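You operate a simulated robot arm through the tools that you are given. There is no shell and no other tool. Be economical: measure what you need, move in short steps, check, and stop when the job is done.

Carry out the task below with a simulated robot arm. There is one attempt and no reset: what you move stays moved.

## Task
Fit the black sleeve on the sleeve post and clamp it down.
Fine: sleeve down to the foot, collar on top of it, then swing the post clamp shut.

It is judged by the outcome, as a careful person would: the job done as asked, and still so three seconds after it is handed in. It fails if anything else is knocked over, pushed out of place, dropped, spilled or broken.

## Robot
A 6-joint arm with a two-finger parallel gripper, fixed in place. Base frame: the origin is at the foot of the arm, x ahead of it, y to its left, z up; the work surface is at about z = 0. Lengths are in mm, angles in degrees, forces in N, time in s.
With the tool pointing down near the work surface it reaches from about 140 to 580 mm from the base axis. Its first joint turns from -66.0 to 66.0 degrees. Payload 2.1 kg.
The tool frame sits at the grasp point between the pads (the TCP): z along the fingers, y along the line on which they close. The tips reach 30 mm beyond it. The gripper opens to 94 mm. The fingers are 28 mm wide and 10 mm thick; the gripper's body (50 by 96 mm) begins 55 mm behind the TCP.
Orientation is that of the tool frame in the base frame, as a unit quaternion [w, x, y, z]. With the fingers straight down and closing along the base's y, the tool's x points along the base's -x, its y along +y and its z along -z.

## Interface
- The arm moves only by the tool move_arm. Its argument "deltas" is a list of rows, each a list of 7 numbers: the turn, a rotation vector about the tool's x, y, z in degrees, then the shift along the tool's x, y, z in m, then the opening, from 0 (shut) to 1 (fully open). In form: [[rx, ry, rz, x, y, z, hand], ...]. A call has 1 to 8 rows; each row shifts and turns the commanded pose from where the row before left it, along the tool's axes as they then stand. Rows are played at 5 a second. More than 50 mm and 8.6 degrees between two rows, or a gripper value outside its range, and nothing of the call is played. A pose out of reach is approached as far as the arm can. The call stops where the force on the tool passes 80 N (or 10 N more than at its start, if that is more) or the arm is blocked; 0.2 s more then pass. Each finger travels about 72 mm/s and halts on what it meets, pressing with about 39 N; the grip force reading is that of the motor and also rises with nothing between the fingers. The clock runs only during rows and for 0.2 s after the last one: add rows that do not move to give the fingers time. The reply holds the time, the measured pose of the TCP, the force on the tool along the base axes, the opening and the grip force, in the units named above and with some noise.
- Cameras (640 x 400 px; columns grow to the right, rows downward): "scene" is fixed at [57.6, -369.6, 488.1]; the picture's right is [0.78, -0.63, 0.00], its down [-0.32, -0.40, -0.86] and it looks along [0.54, 0.67, -0.52] (base axes); focal length 233 px, centre (320, 200). "wrist" rides on the gripper at [76, 14, -103] in the tool frame; the picture's right is [-0.18, 0.98, 0.00], its down [-0.75, -0.14, -0.64] and it looks along [-0.63, -0.12, 0.77] (tool axes); focal length 243 px, centre (320, 200). There is no depth. A picture from a camera that has moved, and an enlarged one, comes with that camera's place and axes in the base frame and with its lens.
- camera(camera): a new picture of that camera. It takes no simulated time.
- inspect(camera, box): a new picture of the part [left, top, right, bottom] of that camera's present view, enlarged. It takes no simulated time.
- job_done(): hands the job in; it is judged then, once.

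Work in short steps. Places have to be worked out from the pictures, the camera data and where the tool is seen: move nearer, look again, correct. Check each grasp and each placing, and mend what went wrong. You have 120 turns and 84 pictures in all, those below and enlarged ones among them. Open the gripper and draw the arm clear of the work before you hand the job in, unless the task says otherwise; then end with one line.

The tools are called as name(argument=value, ...) on one line, values as JSON. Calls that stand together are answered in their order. move_arm: Moves the arm, as the interface text tells. Its arguments: {"type":"object","properties":{"deltas":{"type":"array"}},"required":["deltas"]} The other tools are called the same way: camera (camera) takes a picture; inspect (camera, box) takes an enlarged picture of a part of a camera's view; job_done () hands the job in.

At the start:

```text
t: 0.0
ee_pos: [280.9, -1.6, 407.5]
ee_rot: [0.001, -0.001, 1.0, 0.001]
contact_force: [0.0, -1.0, 0.6]
gripper_width: 94.1
grasp_force: 0.0
```

scene: 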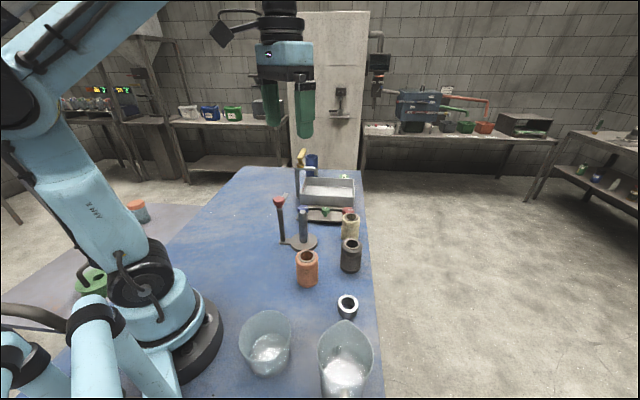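
wrist: 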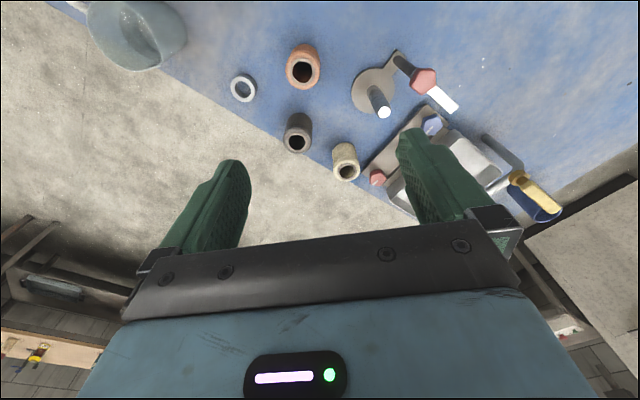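

I'll enlarge the work area first to see the sleeve, post, collar and clamp.

inspect(camera="scene", box=[230, 140, 390, 240])

inspect(camera="scene", box=[250, 220, 410, 320])

inspect(camera="wrist", box=[220, 30, 540, 230])

```text
4.00 times, centred on (310, 190) of scene
camera zoom: at [57.6, -369.6, 488.1], right [0.78, -0.63, 0.0], down [-0.32, -0.4, -0.86], along [0.54, 0.67, -0.52], focal length 932 px, centre (360, 240)
```

zoom: 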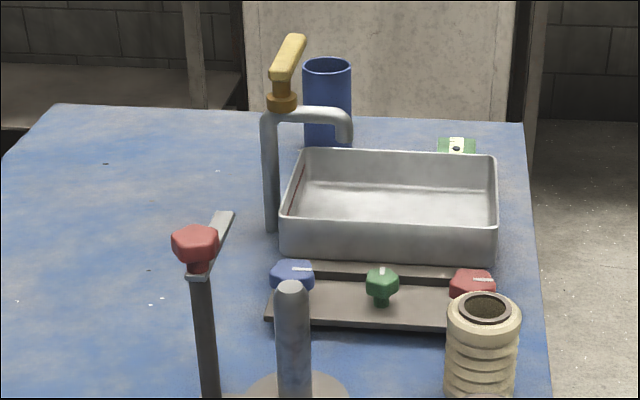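

```text
4.00 times, centred on (330, 270) of scene
camera zoom: at [57.6, -369.6, 488.1], right [0.78, -0.63, 0.0], down [-0.32, -0.4, -0.86], along [0.54, 0.67, -0.52], focal length 932 px, centre (280, -80)
```

zoom: 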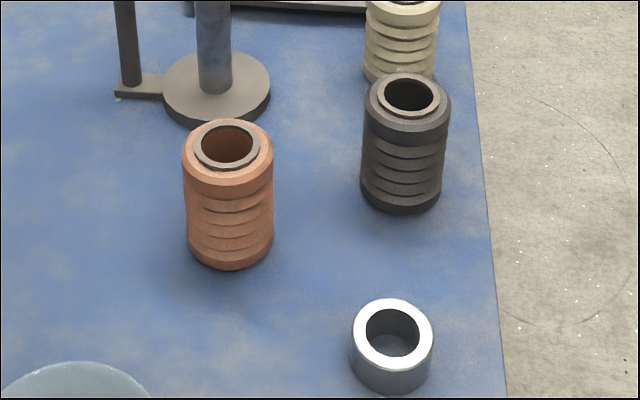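

```text
2.00 times, centred on (380, 130) of wrist
camera zoom: at [204.2, 12.8, 509.5], right [0.18, 0.98, 0.0], down [0.75, -0.14, 0.64], along [0.63, -0.12, -0.77], focal length 485 px, centre (200, 340)
```

zoom: 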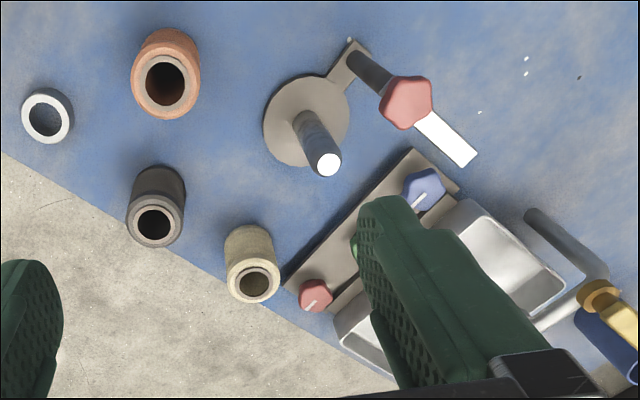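

I estimate: post at (363, 88) with its top at z≈117, black sleeve at (400, -71) with its top at z≈90, collar at (307, -156), clamp rod at (311, 126) with its knob at z≈157. I move above the black sleeve at a safe height, for a closer look.

move_arm(deltas=[[0, 0, 0, -0.022, -0.014, 0.036, 1], [0, 0, 0, -0.022, -0.014, 0.036, 1], [0, 0, 0, -0.022, -0.014, 0.036, 1], [0, 0, 0, -0.022, -0.014, 0.036, 1], [0, 0, 0, -0.022, -0.014, 0.036, 1]])

move_arm(deltas=[[0, 0, 8, 0, 0, 0, 1], [0, 0, 8, 0, 0, 0, 1], [0, 0, 8, 0, 0, 0, 1], [0, 0, 8, 0, 0, 0, 1], [0, 0, 8, 0, 0, 0, 1], [0, 0, 0, 0, 0, 0, 1]])

camera(camera="wrist")

camera(camera="scene")

```text
t: 1.2
ee_pos: [392.9, -71.6, 226.9]
ee_rot: [0.001, -0.002, 1.0, 0.001]
contact_force: [-0.3, -0.1, -0.4]
gripper_width: 93.8
grasp_force: 0.1
```

```text
t: 2.6
ee_pos: [391.7, -71.9, 226.5]
ee_rot: [-0.001, 0.342, 0.94, 0.001]
contact_force: [0.9, -0.7, 1.1]
gripper_width: 94.0
grasp_force: 0.1
```

```text
78 pictures are left
camera wrist: at [341.5, -11.0, 329.5], right [0.77, 0.63, 0.0], down [0.49, -0.59, 0.64], along [0.41, -0.5, -0.77], focal length 243 px, centre (320, 200)
```

wrist: 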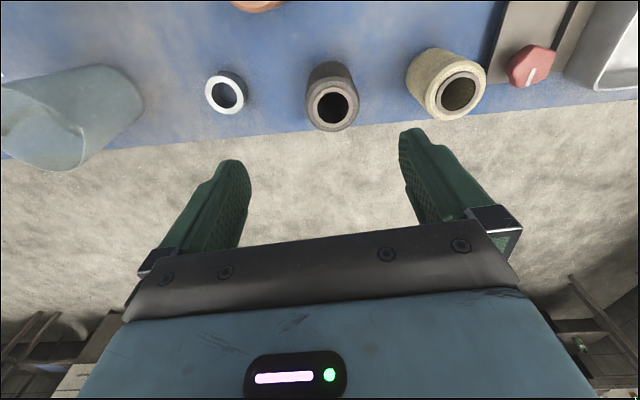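

```text
77 pictures are left
```

scene: 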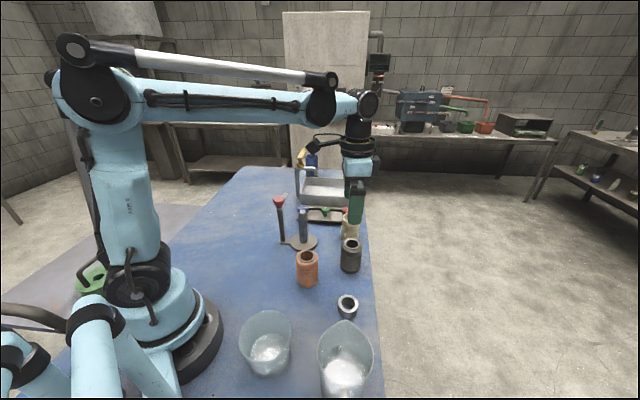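

Triangulating again puts the sleeve top at (404, -69.5, 86). I centre over it and lower to just above its top.

move_arm(deltas=[[0, 0, 0, -0.0079, 0.0097, 0, 1], [0, 0, 0, 0, 0, 0.045, 1], [0, 0, 0, 0, 0, 0.045, 1], [0, 0, 0, 0, 0, 0, 1]])

camera(camera="wrist")

inspect(camera="scene", box=[270, 180, 430, 280])

```text
t: 3.6
ee_pos: [404.3, -68.1, 136.6]
ee_rot: [0.001, 0.341, 0.94, 0.0]
contact_force: [-0.1, 0.0, -0.2]
gripper_width: 93.9
grasp_force: 0.0
```

```text
76 pictures are left
camera wrist: at [354.2, -7.8, 239.2], right [0.77, 0.64, 0.0], down [0.49, -0.59, 0.64], along [0.41, -0.49, -0.77], focal length 243 px, centre (320, 200)
```

wrist: 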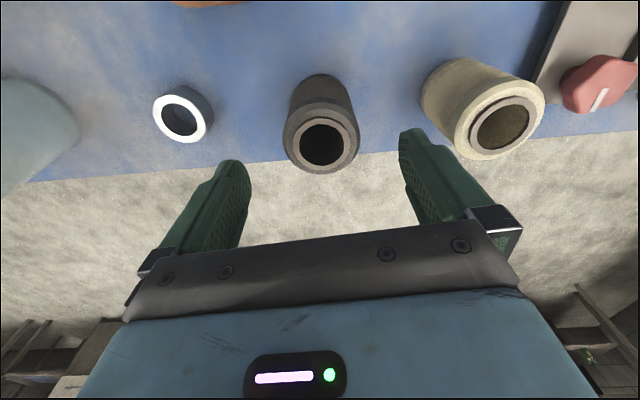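

```text
4.00 times, centred on (350, 230) of scene
camera zoom: at [57.6, -369.6, 488.1], right [0.78, -0.63, 0.0], down [-0.32, -0.4, -0.86], along [0.54, 0.67, -0.52], focal length 932 px, centre (200, 80)
```

zoom: 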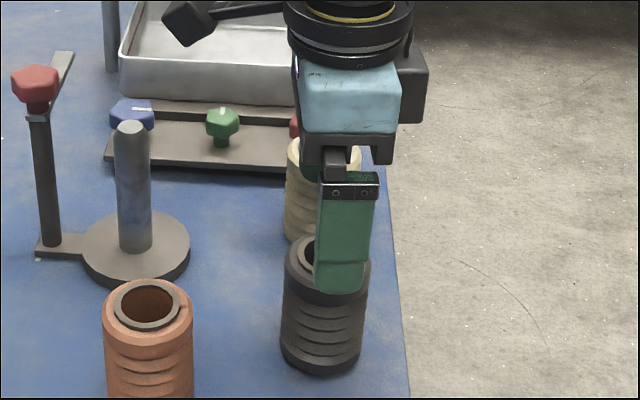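

The sleeve sits between the open fingers, and the near finger is just outside its rim. I descend to TCP z≈78, then close.

move_arm(deltas=[[0, 0, 0, 0.001, 0.001, 0.03, 1], [0, 0, 0, 0, 0, 0.028, 1], [0, 0, 0, 0, 0, 0, 1]])

inspect(camera="scene", box=[270, 180, 430, 280])

camera(camera="wrist")

```text
t: 4.4
ee_pos: [403.1, -67.8, 79.0]
ee_rot: [0.0, 0.341, 0.94, 0.0]
contact_force: [-0.3, 0.2, -0.3]
gripper_width: 93.8
grasp_force: 0.1
```

```text
4.00 times, centred on (350, 230) of scene
camera zoom: at [57.6, -369.6, 488.1], right [0.78, -0.63, 0.0], down [-0.32, -0.4, -0.86], along [0.54, 0.67, -0.52], focal length 932 px, centre (200, 80)
```

zoom: 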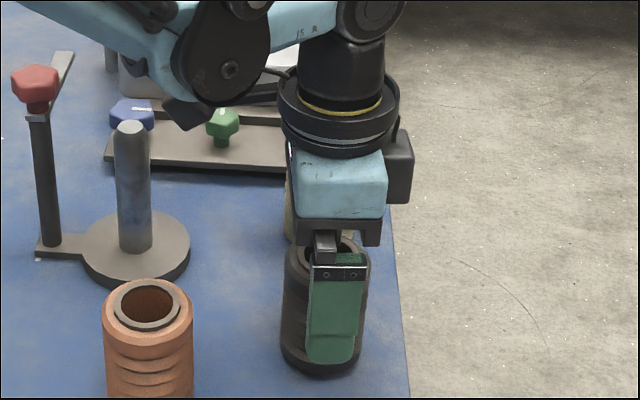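

```text
73 pictures are left
camera wrist: at [353.7, -7.1, 181.4], right [0.77, 0.64, 0.0], down [0.49, -0.59, 0.64], along [0.41, -0.49, -0.77], focal length 243 px, centre (320, 200)
```

wrist: 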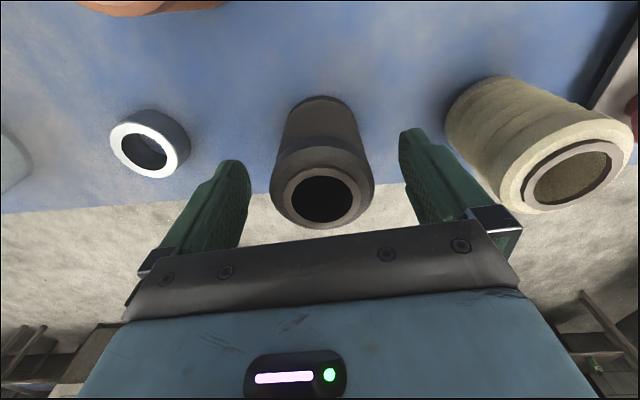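

The rim centre projects to (403, -66), which matches the TCP. I close the gripper.

move_arm(deltas=[[0, 0, 0, 0, 0, 0, 0.3], [0, 0, 0, 0, 0, 0, 0.3], [0, 0, 0, 0, 0, 0, 0.3], [0, 0, 0, 0, 0, 0, 0.3], [0, 0, 0, 0, 0, 0, 0.3]])

```text
t: 5.6
ee_pos: [404.0, -67.1, 79.4]
ee_rot: [0.0, 0.34, 0.94, 0.0]
contact_force: [0.0, 0.1, -0.3]
gripper_width: 55.3
grasp_force: 39.3
```

It holds at 55.3 mm with full grip force. I lift 150 mm straight up and check.

move_arm(deltas=[[0, 0, 0, 0, 0, -0.02, 0.3], [0, 0, 0, 0, 0, -0.04, 0.3], [0, 0, 0, 0, 0, -0.045, 0.3], [0, 0, 0, 0, 0, -0.045, 0.3], [0, 0, 0, 0, 0, 0, 0.3]])

camera(camera="wrist")

camera(camera="scene")

```text
t: 6.8
ee_pos: [402.4, -67.8, 230.1]
ee_rot: [0.0, 0.341, 0.94, 0.0]
contact_force: [0.2, 0.2, -1.3]
gripper_width: 55.1
grasp_force: 39.0
```

```text
72 pictures are left
camera wrist: at [353.3, -8.0, 332.5], right [0.77, 0.64, 0.0], down [0.49, -0.59, 0.64], along [0.41, -0.49, -0.77], focal length 243 px, centre (320, 200)
```

wrist: 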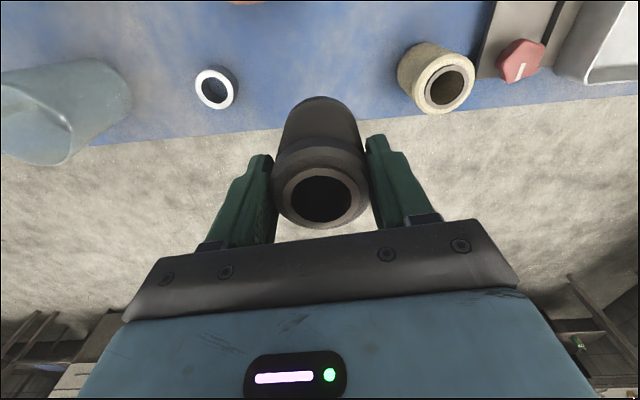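

```text
71 pictures are left
```

scene: 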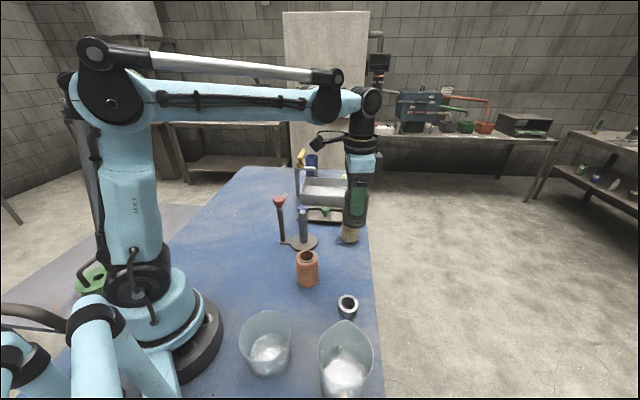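

The sleeve is held straight. I move at this height to about (383, 63), next to the post, where the wrist camera should see the post just past the sleeve.

move_arm(deltas=[[0, 0, 0, 0.0247, 0.0219, 0, 0.3], [0, 0, 0, 0.0247, 0.0219, 0, 0.3], [0, 0, 0, 0.0247, 0.0219, 0, 0.3], [0, 0, 0, 0.0247, 0.0219, 0, 0.3], [0, 0, 0, 0, 0, 0, 0.3], [0, 0, 0, 0, 0, 0, 0.3]])

camera(camera="wrist")

inspect(camera="scene", box=[240, 150, 400, 250])

```text
t: 8.2
ee_pos: [384.8, 63.0, 228.1]
ee_rot: [0.0, 0.342, 0.94, 0.001]
contact_force: [0.3, 0.2, -1.5]
gripper_width: 55.3
grasp_force: 38.7
```

```text
70 pictures are left
camera wrist: at [334.5, 123.2, 331.1], right [0.77, 0.64, 0.0], down [0.49, -0.59, 0.64], along [0.41, -0.49, -0.77], focal length 243 px, centre (320, 200)
```

wrist: 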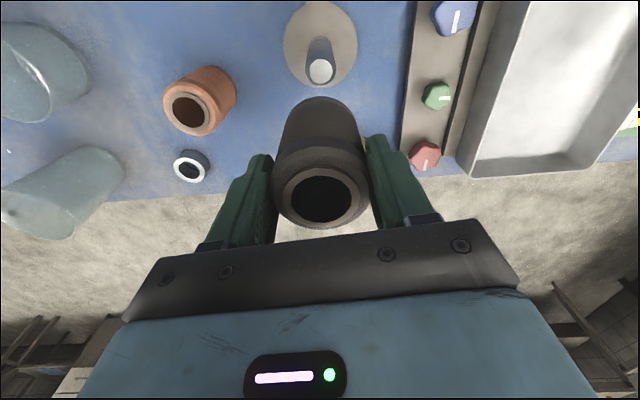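

```text
4.00 times, centred on (320, 200) of scene
camera zoom: at [57.6, -369.5, 488.1], right [0.78, -0.63, 0.0], down [-0.32, -0.4, -0.86], along [0.54, 0.67, -0.52], focal length 932 px, centre (320, 200)
```

zoom: 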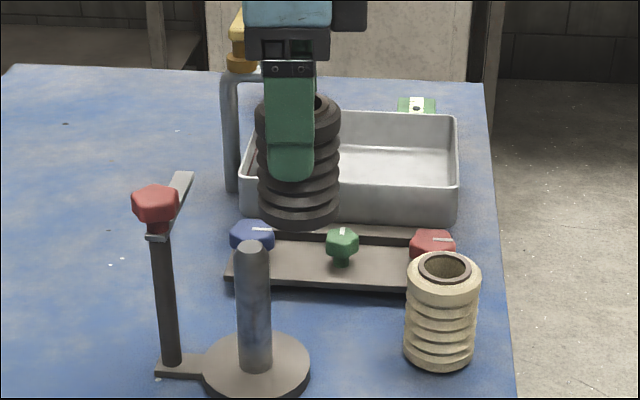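

Very good view. I zoom in on the post from the wrist camera to locate it precisely.

inspect(camera="wrist", box=[240, 0, 400, 100])

inspect(camera="wrist", box=[240, 140, 400, 240])

```text
4.00 times, centred on (320, 50) of wrist
camera zoom: at [334.5, 123.2, 331.1], right [0.77, 0.64, 0.0], down [0.49, -0.59, 0.64], along [0.41, -0.49, -0.77], focal length 970 px, centre (320, 800)
```

zoom: 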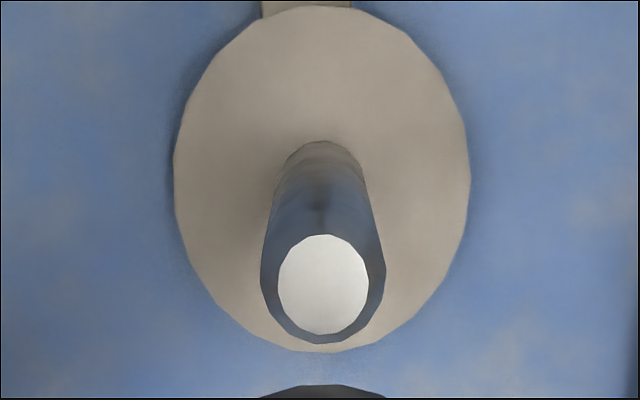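

```text
4.00 times, centred on (320, 190) of wrist
camera zoom: at [334.5, 123.2, 331.1], right [0.77, 0.64, 0.0], down [0.49, -0.59, 0.64], along [0.41, -0.49, -0.77], focal length 970 px, centre (320, 240)
```

zoom: 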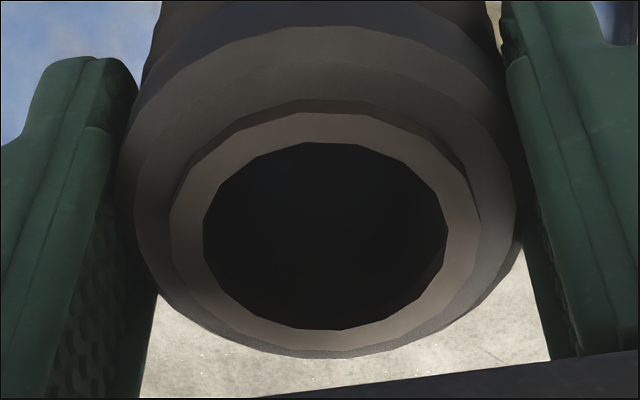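

In the tool frame the post is at offset (31.9, 6.6) and the sleeve bore at about (-2.5, 0). The bore is about 31 mm and the post about 25 mm, so there is roughly 3 mm of clearance all round. I move by (34.4, 6.6) and check the alignment before going down.

move_arm(deltas=[[0, 0, 0, 0.0172, 0.0033, 0, 0.3], [0, 0, 0, 0.0172, 0.0033, 0, 0.3], [0, 0, 0, 0, 0, 0.015, 0.3], [0, 0, 0, 0, 0, 0, 0.3]])

inspect(camera="scene", box=[240, 150, 400, 250])

inspect(camera="wrist", box=[240, 0, 400, 100])

```text
t: 9.2
ee_pos: [361.3, 91.1, 213.7]
ee_rot: [0.0, 0.341, 0.94, 0.002]
contact_force: [-0.5, 0.7, -0.5]
gripper_width: 55.1
grasp_force: 39.1
```

```text
4.00 times, centred on (320, 200) of scene
camera zoom: at [57.6, -369.6, 488.1], right [0.78, -0.63, 0.0], down [-0.32, -0.4, -0.86], along [0.54, 0.67, -0.52], focal length 932 px, centre (320, 200)
```

zoom: 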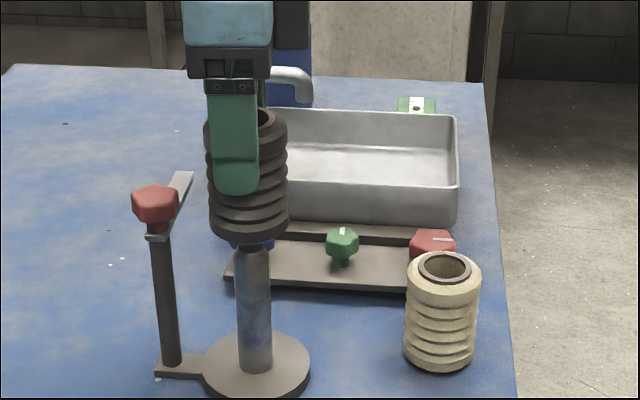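

```text
4.00 times, centred on (320, 50) of wrist
camera zoom: at [311.9, 150.7, 316.7], right [0.77, 0.64, 0.0], down [0.49, -0.59, 0.64], along [0.41, -0.49, -0.77], focal length 970 px, centre (320, 800)
```

zoom: 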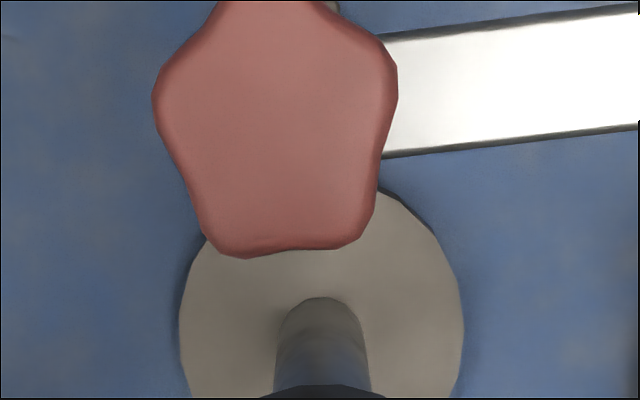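

In the scene view the sleeve axis lines up with the post axis. I lower in small steps, watching the forces.

move_arm(deltas=[[0, 0, 0, 0, 0, 0.01, 0.3], [0, 0, 0, 0, 0, 0.01, 0.3], [0, 0, 0, 0, 0, 0.01, 0.3], [0, 0, 0, 0, 0, 0.01, 0.3], [0, 0, 0, 0, 0, 0, 0.3]])

inspect(camera="scene", box=[220, 130, 380, 230])

```text
t: 10.4
ee_pos: [362.8, 90.4, 173.2]
ee_rot: [0.0, 0.341, 0.94, 0.001]
contact_force: [-0.1, 0.4, -2.1]
gripper_width: 55.1
grasp_force: 39.1
```

```text
4.00 times, centred on (300, 180) of scene
camera zoom: at [57.6, -369.6, 488.1], right [0.78, -0.63, 0.0], down [-0.32, -0.4, -0.86], along [0.54, 0.67, -0.52], focal length 932 px, centre (400, 280)
```

zoom: 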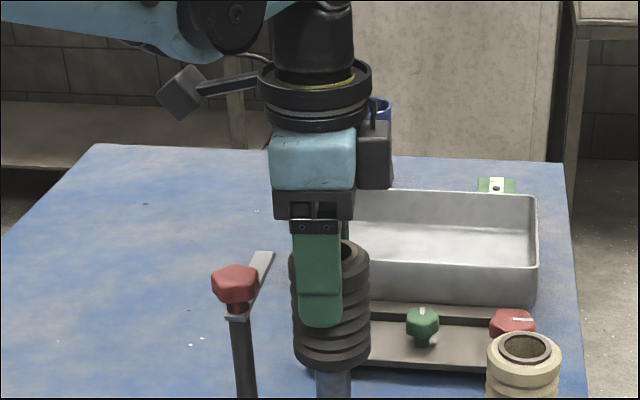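

The sleeve has threaded onto the post without contact, and the wrist camera body clears the knob. I continue down.

move_arm(deltas=[[0, 0, 0, 0, 0, 0.015, 0.3], [0, 0, 0, 0, 0, 0.015, 0.3], [0, 0, 0, 0, 0, 0.015, 0.3], [0, 0, 0, 0, 0, 0.015, 0.3], [0, 0, 0, 0, 0, 0, 0.3]])

inspect(camera="scene", box=[220, 150, 380, 250])

```text
t: 11.6
ee_pos: [361.0, 89.5, 114.4]
ee_rot: [0.0, 0.341, 0.94, 0.001]
contact_force: [-0.1, 0.4, -0.6]
gripper_width: 55.3
grasp_force: 38.6
```

```text
4.00 times, centred on (300, 200) of scene
camera zoom: at [57.6, -369.6, 488.1], right [0.78, -0.63, 0.0], down [-0.32, -0.4, -0.86], along [0.54, 0.67, -0.52], focal length 932 px, centre (400, 200)
```

zoom: 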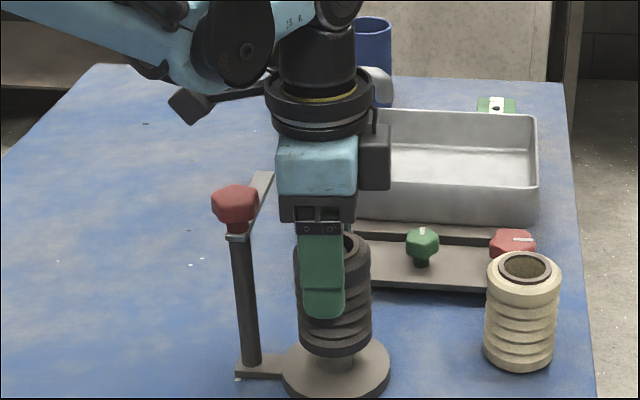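

There are about 26 mm left to the foot. I lower most of that, then creep until contact.

move_arm(deltas=[[0, 0, 0, 0, 0, 0.009, 0.3], [0, 0, 0, 0, 0, 0.009, 0.3], [0, 0, 0, 0, 0, 0.002, 0.3], [0, 0, 0, 0, 0, 0.002, 0.3], [0, 0, 0, 0, 0, 0, 0.3]])

inspect(camera="scene", box=[220, 150, 380, 250])

```text
t: 12.8
ee_pos: [362.5, 89.2, 92.3]
ee_rot: [0.001, 0.341, 0.94, 0.001]
contact_force: [0.1, 0.1, -1.8]
gripper_width: 55.3
grasp_force: 39.4
```

```text
4.00 times, centred on (300, 200) of scene
camera zoom: at [57.6, -369.6, 488.1], right [0.78, -0.63, 0.0], down [-0.32, -0.4, -0.86], along [0.54, 0.67, -0.52], focal length 932 px, centre (400, 200)
```

zoom: 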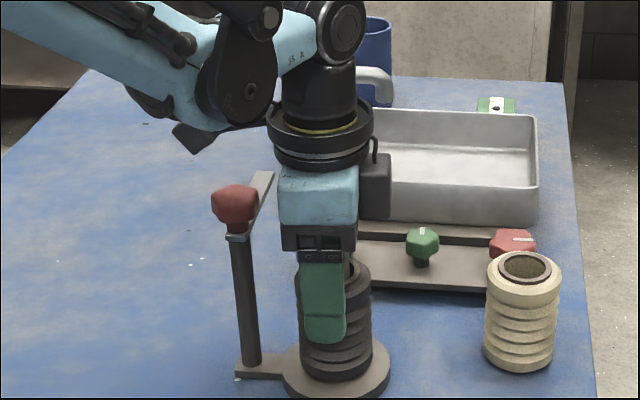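

Nearly down and still no contact. I creep on in 1 mm steps.

move_arm(deltas=[[0, 0, 0, 0, 0, 0.001, 0.3], [0, 0, 0, 0, 0, 0.001, 0.3], [0, 0, 0, 0, 0, 0.001, 0.3], [0, 0, 0, 0, 0, 0.001, 0.3], [0, 0, 0, 0, 0, 0, 0.3]])

```text
t: 14.0
ee_pos: [362.8, 89.5, 88.8]
ee_rot: [0.0, 0.341, 0.94, 0.001]
contact_force: [-0.6, 1.4, 38.1]
gripper_width: 55.2
grasp_force: 38.2
```

Contact at 38 N with TCP z=88.8, so the sleeve is on the foot. I open and retreat straight up.

move_arm(deltas=[[0, 0, 0, 0, 0, -0.001, 0.8], [0, 0, 0, 0, 0, 0, 0.8], [0, 0, 0, 0, 0, 0, 0.8], [0, 0, 0, 0, 0, -0.03, 0.8], [0, 0, 0, 0, 0, -0.045, 0.8], [0, 0, 0, 0, 0, -0.045, 0.8], [0, 0, 0, 0, 0, 0, 0.8]])

inspect(camera="scene", box=[220, 150, 380, 250])

camera(camera="wrist")

```text
t: 15.6
ee_pos: [361.2, 88.8, 211.1]
ee_rot: [0.001, 0.342, 0.94, 0.001]
contact_force: [-0.2, 1.1, 0.0]
gripper_width: 75.4
grasp_force: 0.1
```

```text
4.00 times, centred on (300, 200) of scene
camera zoom: at [57.6, -369.6, 488.1], right [0.78, -0.63, 0.0], down [-0.32, -0.4, -0.86], along [0.54, 0.67, -0.52], focal length 932 px, centre (400, 200)
```

zoom: 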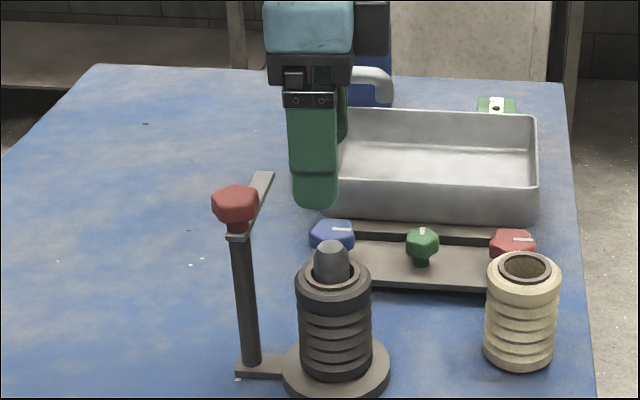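

```text
60 pictures are left
camera wrist: at [311.7, 150.1, 312.7], right [0.77, 0.64, 0.0], down [0.49, -0.59, 0.64], along [0.41, -0.49, -0.77], focal length 243 px, centre (320, 200)
```

wrist: 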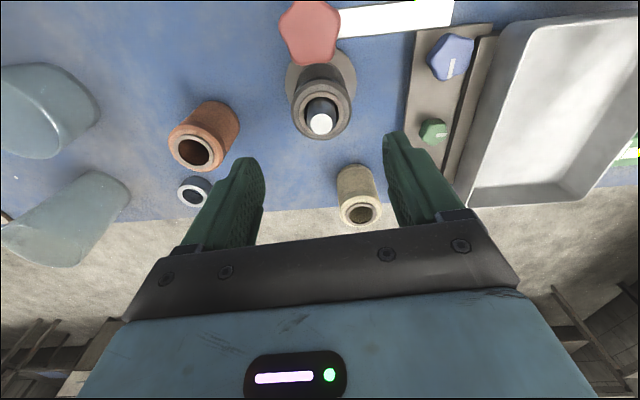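

The sleeve is fully seated, with about 20 mm of post left for the collar. Next I travel at height to above the collar at about (311, -154).

move_arm(deltas=[[0, 0, 0, -0.0197, -0.0364, 0, 0.9], [0, 0, 0, -0.0197, -0.0364, 0, 0.9], [0, 0, 0, -0.0197, -0.0364, 0, 0.9], [0, 0, 0, -0.0197, -0.0364, 0, 0.9], [0, 0, 0, -0.0197, -0.0364, 0, 1], [0, 0, 0, -0.0197, -0.0364, 0, 1], [0, 0, 0, 0, 0, 0.04, 1], [0, 0, 0, 0, 0, 0, 1]])

camera(camera="wrist")

inspect(camera="scene", box=[250, 230, 410, 330])

```text
t: 17.4
ee_pos: [313.4, -155.7, 169.4]
ee_rot: [-0.001, 0.341, 0.94, 0.001]
contact_force: [0.8, -0.3, 0.5]
gripper_width: 94.3
grasp_force: 0.0
```

```text
59 pictures are left
camera wrist: at [263.8, -93.5, 271.6], right [0.77, 0.64, 0.0], down [0.49, -0.59, 0.64], along [0.41, -0.49, -0.77], focal length 243 px, centre (320, 200)
```

wrist: 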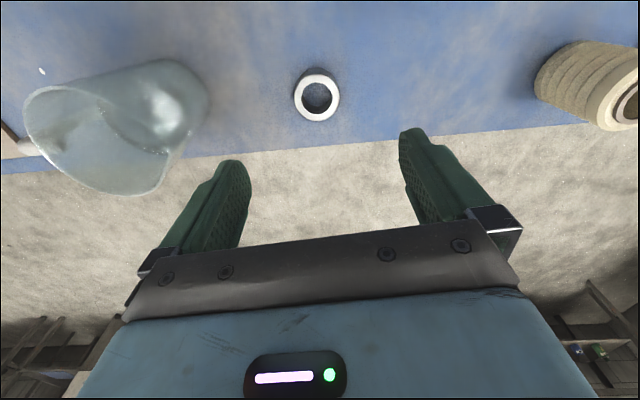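

```text
4.00 times, centred on (330, 280) of scene
camera zoom: at [57.6, -369.6, 488.1], right [0.78, -0.63, 0.0], down [-0.32, -0.4, -0.86], along [0.54, 0.67, -0.52], focal length 932 px, centre (280, -120)
```

zoom: 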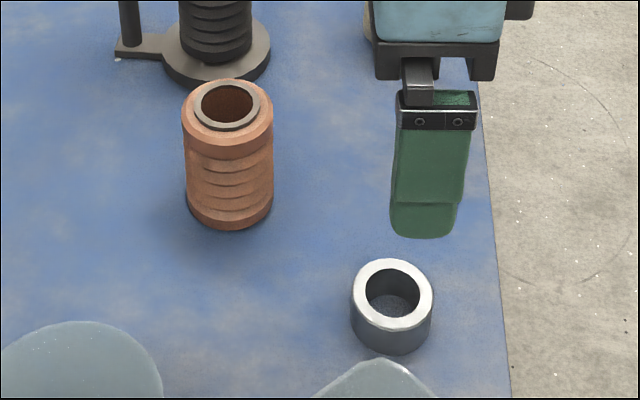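

The collar is at tool offset of roughly (2.8, -1.8) with its top at z≈25, and it's clear of the beaker. I descend to TCP z≈35 around it.

move_arm(deltas=[[0, 0, 0, 0.002, -0.0017, 0.04, 1], [0, 0, 0, 0, 0, 0.045, 1], [0, 0, 0, 0, 0, 0.025, 1], [0, 0, 0, 0, 0, 0, 1]])

camera(camera="wrist")

inspect(camera="scene", box=[250, 230, 410, 330])

```text
t: 18.4
ee_pos: [309.8, -152.9, 58.6]
ee_rot: [0.0, 0.341, 0.94, 0.0]
contact_force: [0.5, -0.2, -1.0]
gripper_width: 94.1
grasp_force: 0.1
```

```text
57 pictures are left
camera wrist: at [259.9, -93.2, 161.9], right [0.77, 0.64, 0.0], down [0.49, -0.59, 0.64], along [0.41, -0.49, -0.77], focal length 243 px, centre (320, 200)
```

wrist: 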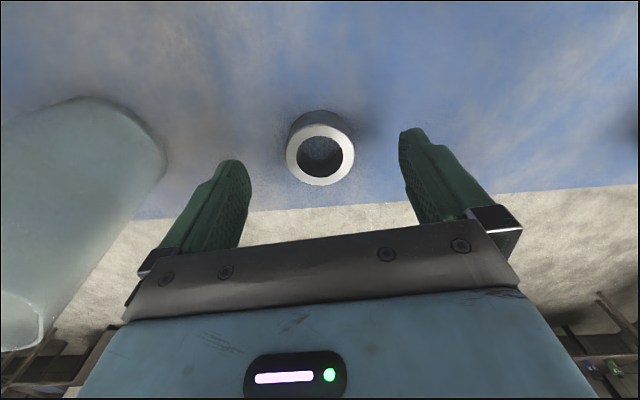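

```text
4.00 times, centred on (330, 280) of scene
camera zoom: at [57.6, -369.6, 488.1], right [0.78, -0.63, 0.0], down [-0.32, -0.4, -0.86], along [0.54, 0.67, -0.52], focal length 932 px, centre (280, -120)
```

zoom: 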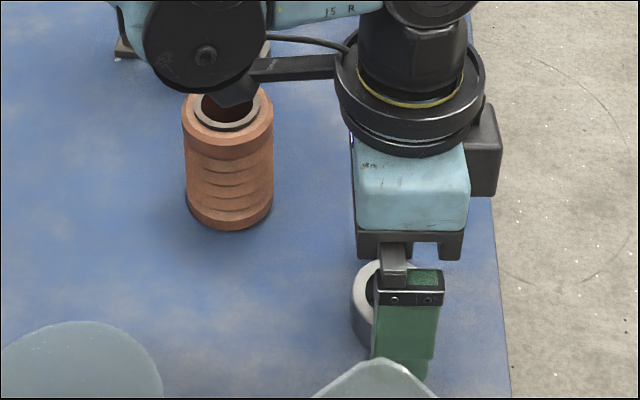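

The collar is centred between the fingers to within 0.5 mm. I descend the last 24 mm and close.

move_arm(deltas=[[0, 0, 0, 0, 0, 0.012, 1], [0, 0, 0, 0, 0, 0.012, 1], [0, 0, 0, 0, 0, 0, 1], [0, 0, 0, 0, 0, 0, 0.2], [0, 0, 0, 0, 0, 0, 0.2], [0, 0, 0, 0, 0, 0, 0.2], [0, 0, 0, 0, 0, 0, 0.2], [0, 0, 0, 0, 0, 0, 0.2]])

camera(camera="wrist")

```text
t: 20.2
ee_pos: [310.3, -153.9, 35.8]
ee_rot: [0.001, 0.341, 0.94, 0.001]
contact_force: [0.0, 0.2, -0.7]
gripper_width: 44.8
grasp_force: 38.8
```

```text
55 pictures are left
camera wrist: at [260.2, -93.1, 137.9], right [0.77, 0.64, 0.0], down [0.49, -0.59, 0.64], along [0.41, -0.49, -0.77], focal length 243 px, centre (320, 200)
```

wrist: 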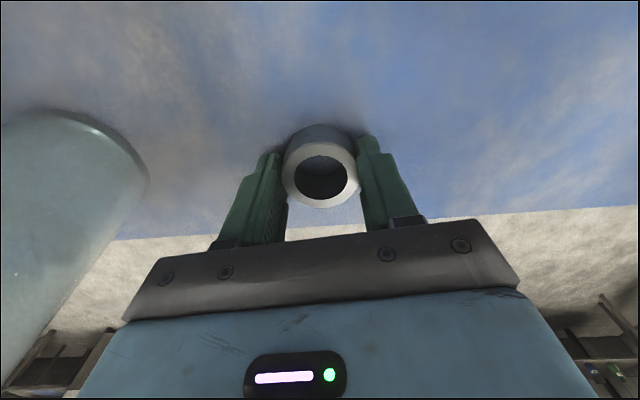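

The collar is gripped at 44.8 mm. I lift 175 mm and check.

move_arm(deltas=[[0, 0, 0, 0, 0, -0.02, 0.2], [0, 0, 0, 0, 0, -0.04, 0.2], [0, 0, 0, 0, 0, -0.04, 0.2], [0, 0, 0, 0, 0, -0.04, 0.2], [0, 0, 0, 0, 0, -0.04, 0.2], [0, 0, 0, 0, 0, 0, 0.2]])

move_arm(deltas=[[0, 0, 0, 0.0139, 0.0355, 0, 0.2], [0, 0, 0, 0.0139, 0.0355, 0, 0.2], [0, 0, 0, 0.0139, 0.0355, 0, 0.2], [0, 0, 0, 0.0139, 0.0355, 0, 0.2], [0, 0, 0, 0.0139, 0.0355, 0, 0.2], [0, 0, 0, 0.0139, 0.0355, 0, 0.2], [0, 0, 0, 0, 0, 0, 0.2], [0, 0, 0, 0, 0, 0, 0.2]])

camera(camera="wrist")

inspect(camera="scene", box=[220, 130, 380, 230])

```text
t: 21.6
ee_pos: [309.0, -154.4, 216.2]
ee_rot: [0.0, 0.341, 0.94, 0.001]
contact_force: [-0.4, -0.1, -0.7]
gripper_width: 44.8
grasp_force: 39.3
```

```text
t: 23.4
ee_pos: [380.7, 61.9, 213.6]
ee_rot: [0.001, 0.341, 0.94, 0.0]
contact_force: [0.8, 1.1, -2.9]
gripper_width: 45.0
grasp_force: 38.5
```

```text
54 pictures are left
camera wrist: at [332.6, 123.5, 317.8], right [0.77, 0.64, 0.0], down [0.49, -0.59, 0.64], along [0.41, -0.49, -0.77], focal length 243 px, centre (320, 200)
```

wrist: 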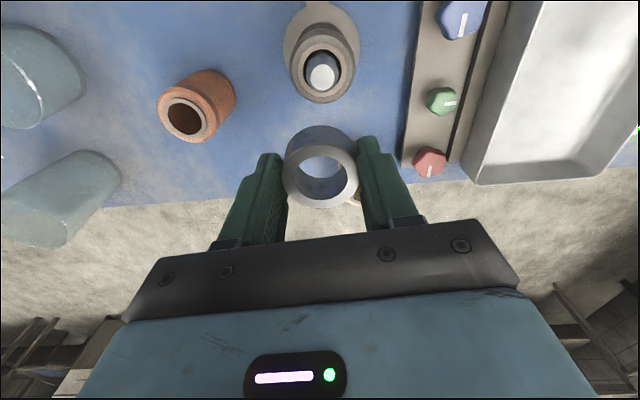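

```text
4.00 times, centred on (300, 180) of scene
camera zoom: at [57.6, -369.5, 488.1], right [0.78, -0.63, 0.0], down [-0.32, -0.4, -0.86], along [0.54, 0.67, -0.52], focal length 932 px, centre (400, 280)
```

zoom: 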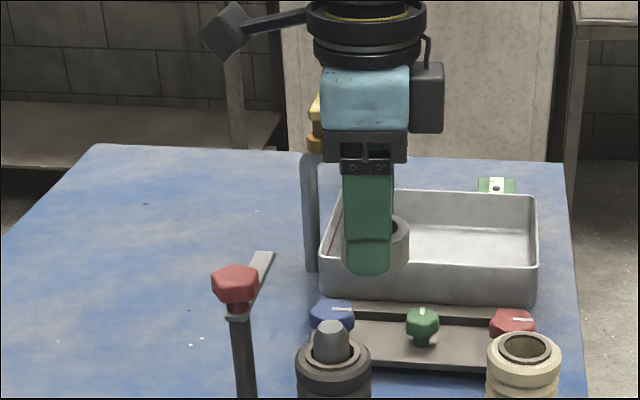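

inspect(camera="wrist", box=[240, 20, 400, 120])

inspect(camera="wrist", box=[240, 115, 400, 215])

```text
4.00 times, centred on (320, 70) of wrist
camera zoom: at [332.6, 123.5, 317.8], right [0.77, 0.64, 0.0], down [0.49, -0.59, 0.64], along [0.41, -0.49, -0.77], focal length 970 px, centre (320, 720)
```

zoom: 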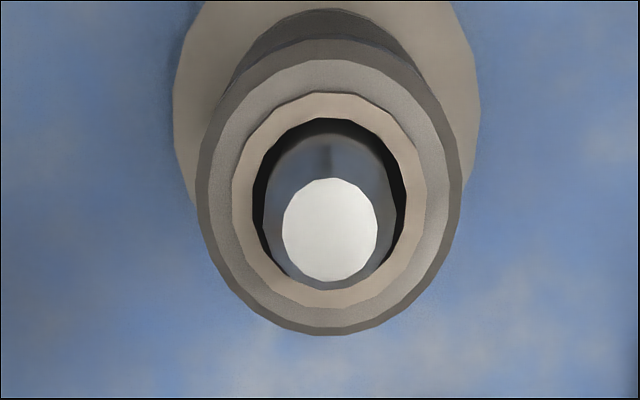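

```text
4.00 times, centred on (320, 165) of wrist
camera zoom: at [332.6, 123.5, 317.8], right [0.77, 0.64, 0.0], down [0.49, -0.59, 0.64], along [0.41, -0.49, -0.77], focal length 970 px, centre (320, 340)
```

zoom: 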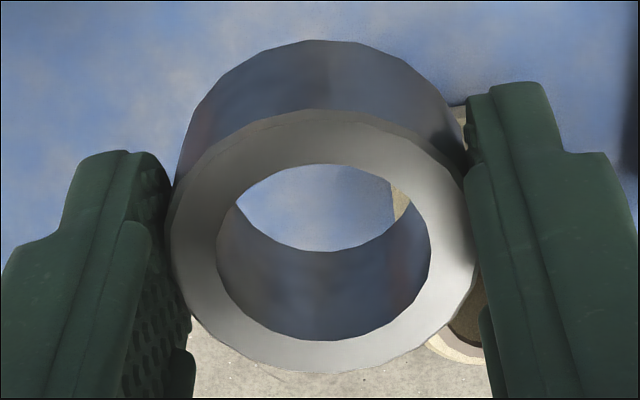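

The post is at tool offset (30.1, 7.3) and the collar bore at (-2.6, 0). I move by (32.7, 7.3), lower partway, and check.

move_arm(deltas=[[0, 0, 0, 0.0163, 0.0036, 0, 0.2], [0, 0, 0, 0.0164, 0.0037, 0, 0.2], [0, 0, 0, 0, 0, 0.02, 0.2], [0, 0, 0, 0, 0, 0.02, 0.2], [0, 0, 0, 0, 0, 0, 0.2], [0, 0, 0, 0, 0, 0, 0.2]])

inspect(camera="scene", box=[260, 170, 340, 220])

inspect(camera="wrist", box=[240, 115, 400, 215])

```text
t: 24.8
ee_pos: [362.8, 90.5, 174.2]
ee_rot: [0.0, 0.341, 0.94, 0.001]
contact_force: [-0.5, -0.2, -1.6]
gripper_width: 44.8
grasp_force: 39.1
```

```text
8.00 times, centred on (300, 195) of scene
camera zoom: at [57.6, -369.6, 488.1], right [0.78, -0.63, 0.0], down [-0.32, -0.4, -0.86], along [0.54, 0.67, -0.52], focal length 1864 px, centre (480, 240)
```

zoom: 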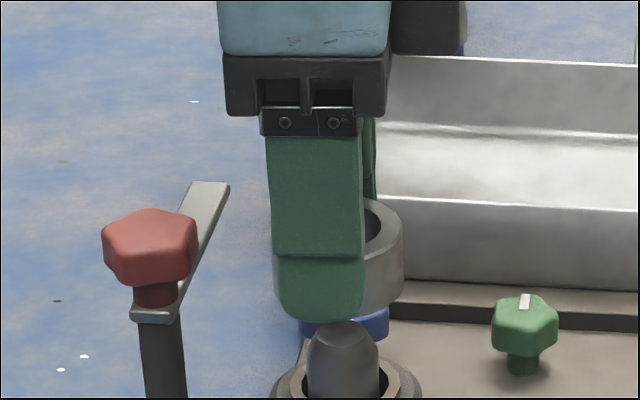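

```text
4.00 times, centred on (320, 165) of wrist
camera zoom: at [312.6, 150.8, 277.6], right [0.77, 0.64, 0.0], down [0.49, -0.59, 0.64], along [0.41, -0.49, -0.77], focal length 970 px, centre (320, 340)
```

zoom: 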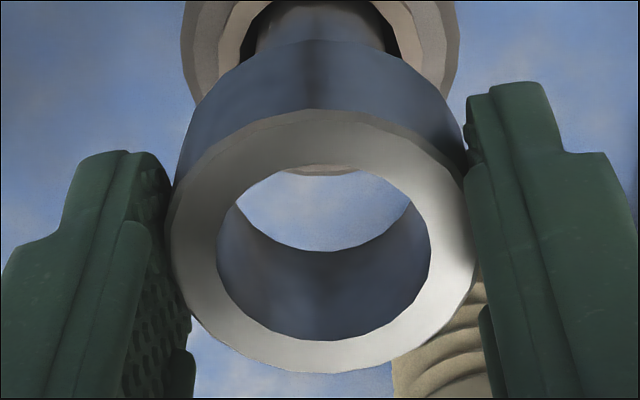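

The collar is within about 1 mm of the post axis. I nudge it -0.8 mm in tool x and lower onto the post gently.

move_arm(deltas=[[0, 0, 0, -0.0008, 0, 0.008, 0.2], [0, 0, 0, 0, 0, 0.008, 0.2], [0, 0, 0, 0, 0, 0.006, 0.2], [0, 0, 0, 0, 0, 0.006, 0.2], [0, 0, 0, 0, 0, 0.006, 0.2], [0, 0, 0, 0, 0, 0, 0.2]])

inspect(camera="scene", box=[260, 170, 340, 220])

```text
t: 26.2
ee_pos: [362.2, 90.5, 140.6]
ee_rot: [0.0, 0.34, 0.94, 0.0]
contact_force: [-0.1, 0.0, -1.6]
gripper_width: 44.9
grasp_force: 39.4
```

```text
8.00 times, centred on (300, 195) of scene
camera zoom: at [57.6, -369.6, 488.1], right [0.78, -0.63, 0.0], down [-0.32, -0.4, -0.86], along [0.54, 0.67, -0.52], focal length 1864 px, centre (480, 240)
```

zoom: 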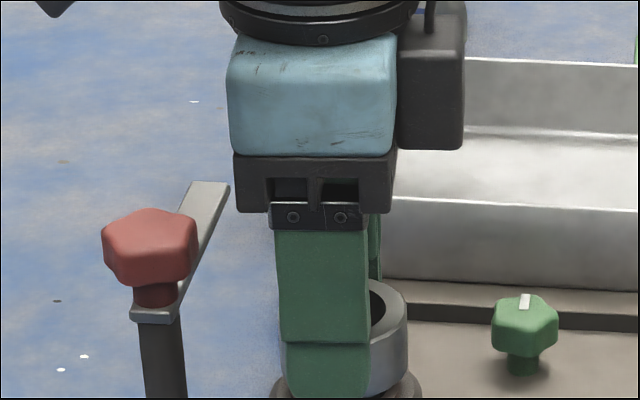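

The collar is on the post (bottom at z≈105) with no contact force. I creep down until it meets the sleeve.

move_arm(deltas=[[0, 0, 0, 0, 0, 0.004, 0.2], [0, 0, 0, 0, 0, 0.002, 0.2], [0, 0, 0, 0, 0, 0.0015, 0.2], [0, 0, 0, 0, 0, 0.0015, 0.2], [0, 0, 0, 0, 0, 0.001, 0.2], [0, 0, 0, 0, 0, 0, 0.2]])

```text
t: 27.6
ee_pos: [362.7, 89.4, 130.6]
ee_rot: [0.001, 0.341, 0.94, 0.001]
contact_force: [-1.4, 1.4, 33.8]
gripper_width: 45.0
grasp_force: 39.2
```

Contact at 34 N at the expected height (collar bottom ≈95). I release and rise.

move_arm(deltas=[[0, 0, 0, 0, 0, -0.001, 0.75], [0, 0, 0, 0, 0, 0, 0.75], [0, 0, 0, 0, 0, 0, 0.75], [0, 0, 0, 0, 0, -0.03, 0.75], [0, 0, 0, 0, 0, -0.04, 0.75], [0, 0, 0, 0, 0, -0.04, 0.75], [0, 0, 0, 0, 0, 0, 0.75]])

inspect(camera="scene", box=[240, 170, 360, 245])

camera(camera="wrist")

```text
t: 29.2
ee_pos: [362.5, 88.8, 242.9]
ee_rot: [0.001, 0.341, 0.94, 0.0]
contact_force: [0.7, -0.2, 0.3]
gripper_width: 70.6
grasp_force: 0.0
```

```text
5.33 times, centred on (300, 208) of scene
camera zoom: at [57.6, -369.6, 488.1], right [0.78, -0.63, 0.0], down [-0.32, -0.4, -0.86], along [0.54, 0.67, -0.52], focal length 1243 px, centre (427, 160)
```

zoom: 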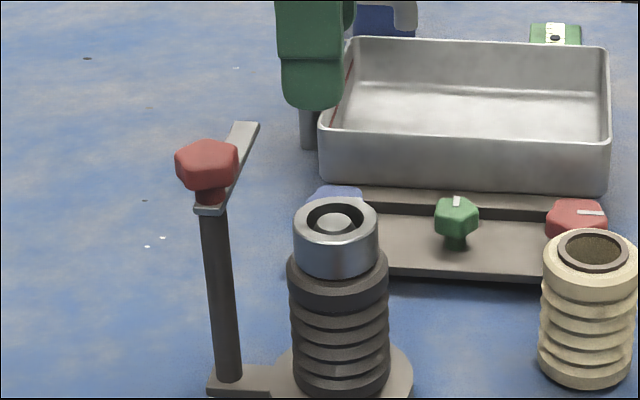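

```text
46 pictures are left
camera wrist: at [312.5, 149.9, 344.8], right [0.77, 0.64, 0.0], down [0.49, -0.59, 0.64], along [0.41, -0.49, -0.77], focal length 243 px, centre (320, 200)
```

wrist: 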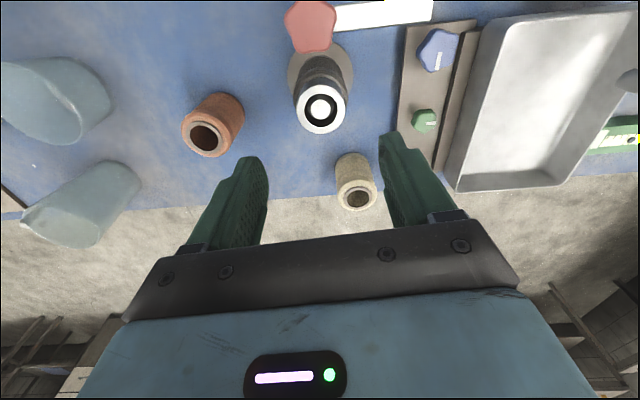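

The collar is down on the sleeve with the post through it. The clamp bar, at z≈123, points away at about +45°. It has to swing about 90° clockwise to lie over the post, so I'll go above the knob and turn the wrist the opposite way first to leave room for twisting.

move_arm(deltas=[[0, 0, 0, 0.0322, 0.003, 0, 0.75], [0, 0, 0, 0.0322, 0.003, 0, 0.75], [0, 0, -8, 0, 0, 0, 0.75], [0, 0, -8, 0, 0, 0, 0.75], [0, 0, -8, 0, 0, 0, 0.75], [0, 0, -8, 0, 0, 0, 0.75], [0, 0, -8, 0, 0, 0, 0.75]])

move_arm(deltas=[[0, 0, -8, 0, 0, 0, 0.75], [0, 0, -8, 0, 0, 0, 0.75], [0, 0, -8, 0, 0, 0, 0.75], [0, 0, -8, 0, 0, 0, 0.75], [0, 0, -8, 0, 0, 0, 0.75], [0, 0, 0, 0, 0, 0, 0.75]])

camera(camera="wrist")

inspect(camera="scene", box=[240, 170, 360, 245])

```text
t: 30.8
ee_pos: [317.9, 136.6, 242.8]
ee_rot: [0.001, -0.002, 1.0, 0.001]
contact_force: [0.1, 0.5, 0.2]
gripper_width: 70.5
grasp_force: 0.0
```

```text
t: 32.2
ee_pos: [316.9, 136.3, 241.6]
ee_rot: [0.001, -0.344, 0.939, 0.0]
contact_force: [-0.4, -0.4, -0.7]
gripper_width: 70.3
grasp_force: 0.0
```

```text
45 pictures are left
camera wrist: at [249.4, 97.7, 344.5], right [-0.49, 0.87, 0.0], down [0.67, 0.38, 0.64], along [0.56, 0.32, -0.77], focal length 243 px, centre (320, 200)
```

wrist: 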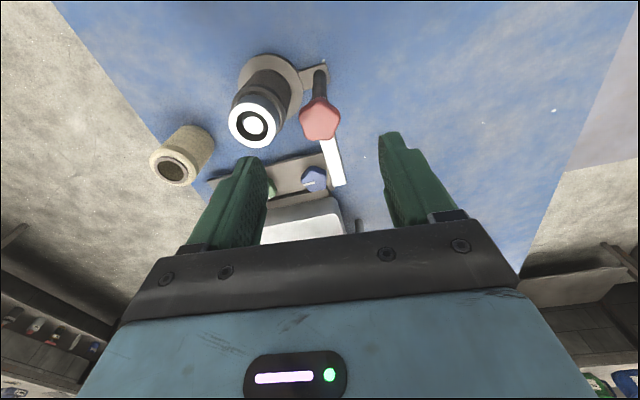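

```text
5.33 times, centred on (300, 208) of scene
camera zoom: at [57.6, -369.6, 488.1], right [0.78, -0.63, 0.0], down [-0.32, -0.4, -0.86], along [0.54, 0.67, -0.52], focal length 1243 px, centre (427, 160)
```

zoom: 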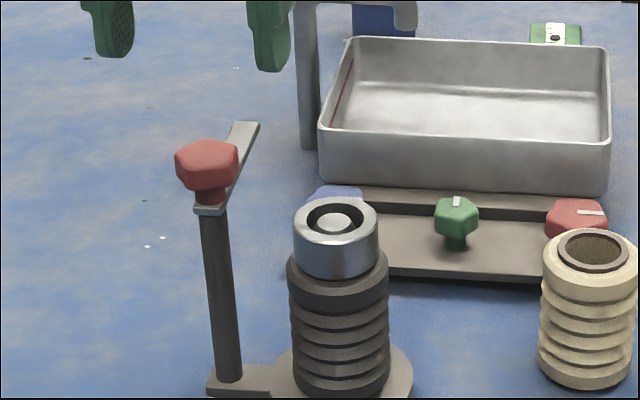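

inspect(camera="wrist", box=[220, 50, 380, 200])

inspect(camera="scene", box=[260, 185, 324, 225])

```text
2.67 times, centred on (300, 125) of wrist
camera zoom: at [249.4, 97.7, 344.5], right [-0.49, 0.87, 0.0], down [0.67, 0.38, 0.64], along [0.56, 0.32, -0.77], focal length 647 px, centre (373, 400)
```

zoom: 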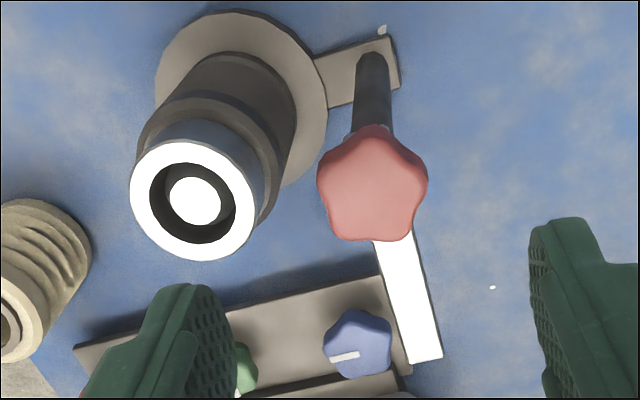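

```text
10.00 times, centred on (292, 205) of scene
camera zoom: at [57.6, -369.6, 488.1], right [0.78, -0.63, 0.0], down [-0.32, -0.4, -0.86], along [0.54, 0.67, -0.52], focal length 2330 px, centre (600, 150)
```

zoom: 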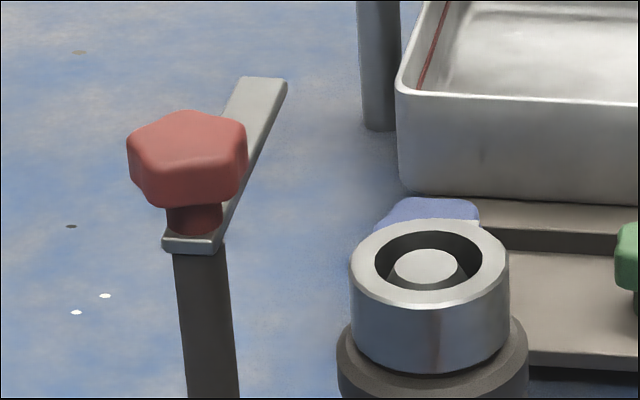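

The knob centre works out at about (315, 134), spanning z≈140–158, with the bar below it at z≈127–131. I centre over it and descend so the fingertips stop just above the bar.

move_arm(deltas=[[0, 0, 0, 0.0032, 0, 0, 0.75], [0, 0, 0, 0, 0, 0.04, 0.75], [0, 0, 0, 0, 0, 0, 0.75]])

camera(camera="wrist")

inspect(camera="scene", box=[240, 160, 360, 235])

```text
t: 33.0
ee_pos: [314.7, 133.0, 202.2]
ee_rot: [0.0, -0.343, 0.939, 0.0]
contact_force: [0.0, -0.6, 0.0]
gripper_width: 70.5
grasp_force: 0.0
```

```text
41 pictures are left
camera wrist: at [246.6, 96.0, 304.7], right [-0.49, 0.87, 0.0], down [0.67, 0.38, 0.64], along [0.56, 0.32, -0.77], focal length 243 px, centre (320, 200)
```

wrist: 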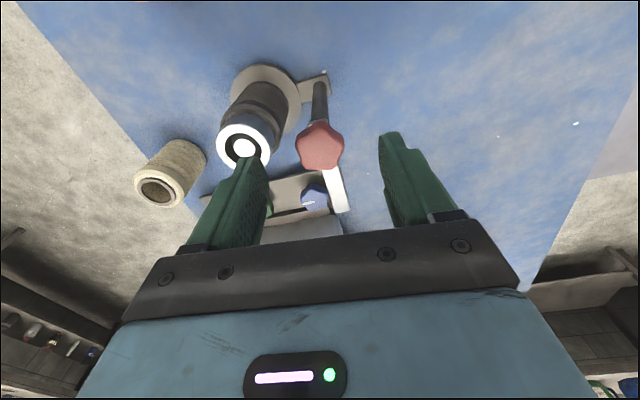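

```text
5.33 times, centred on (300, 198) of scene
camera zoom: at [57.6, -369.6, 488.1], right [0.78, -0.63, 0.0], down [-0.32, -0.4, -0.86], along [0.54, 0.67, -0.52], focal length 1243 px, centre (427, 213)
```

zoom: 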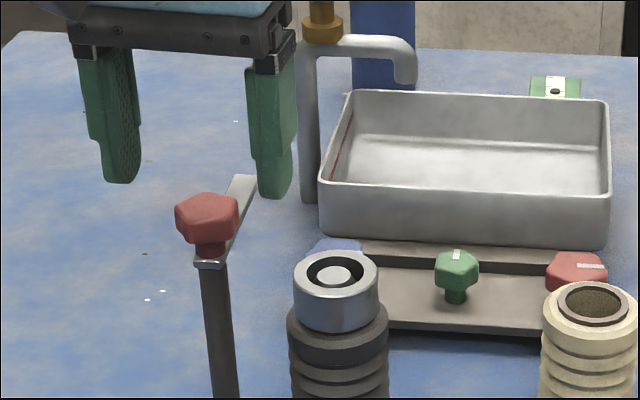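

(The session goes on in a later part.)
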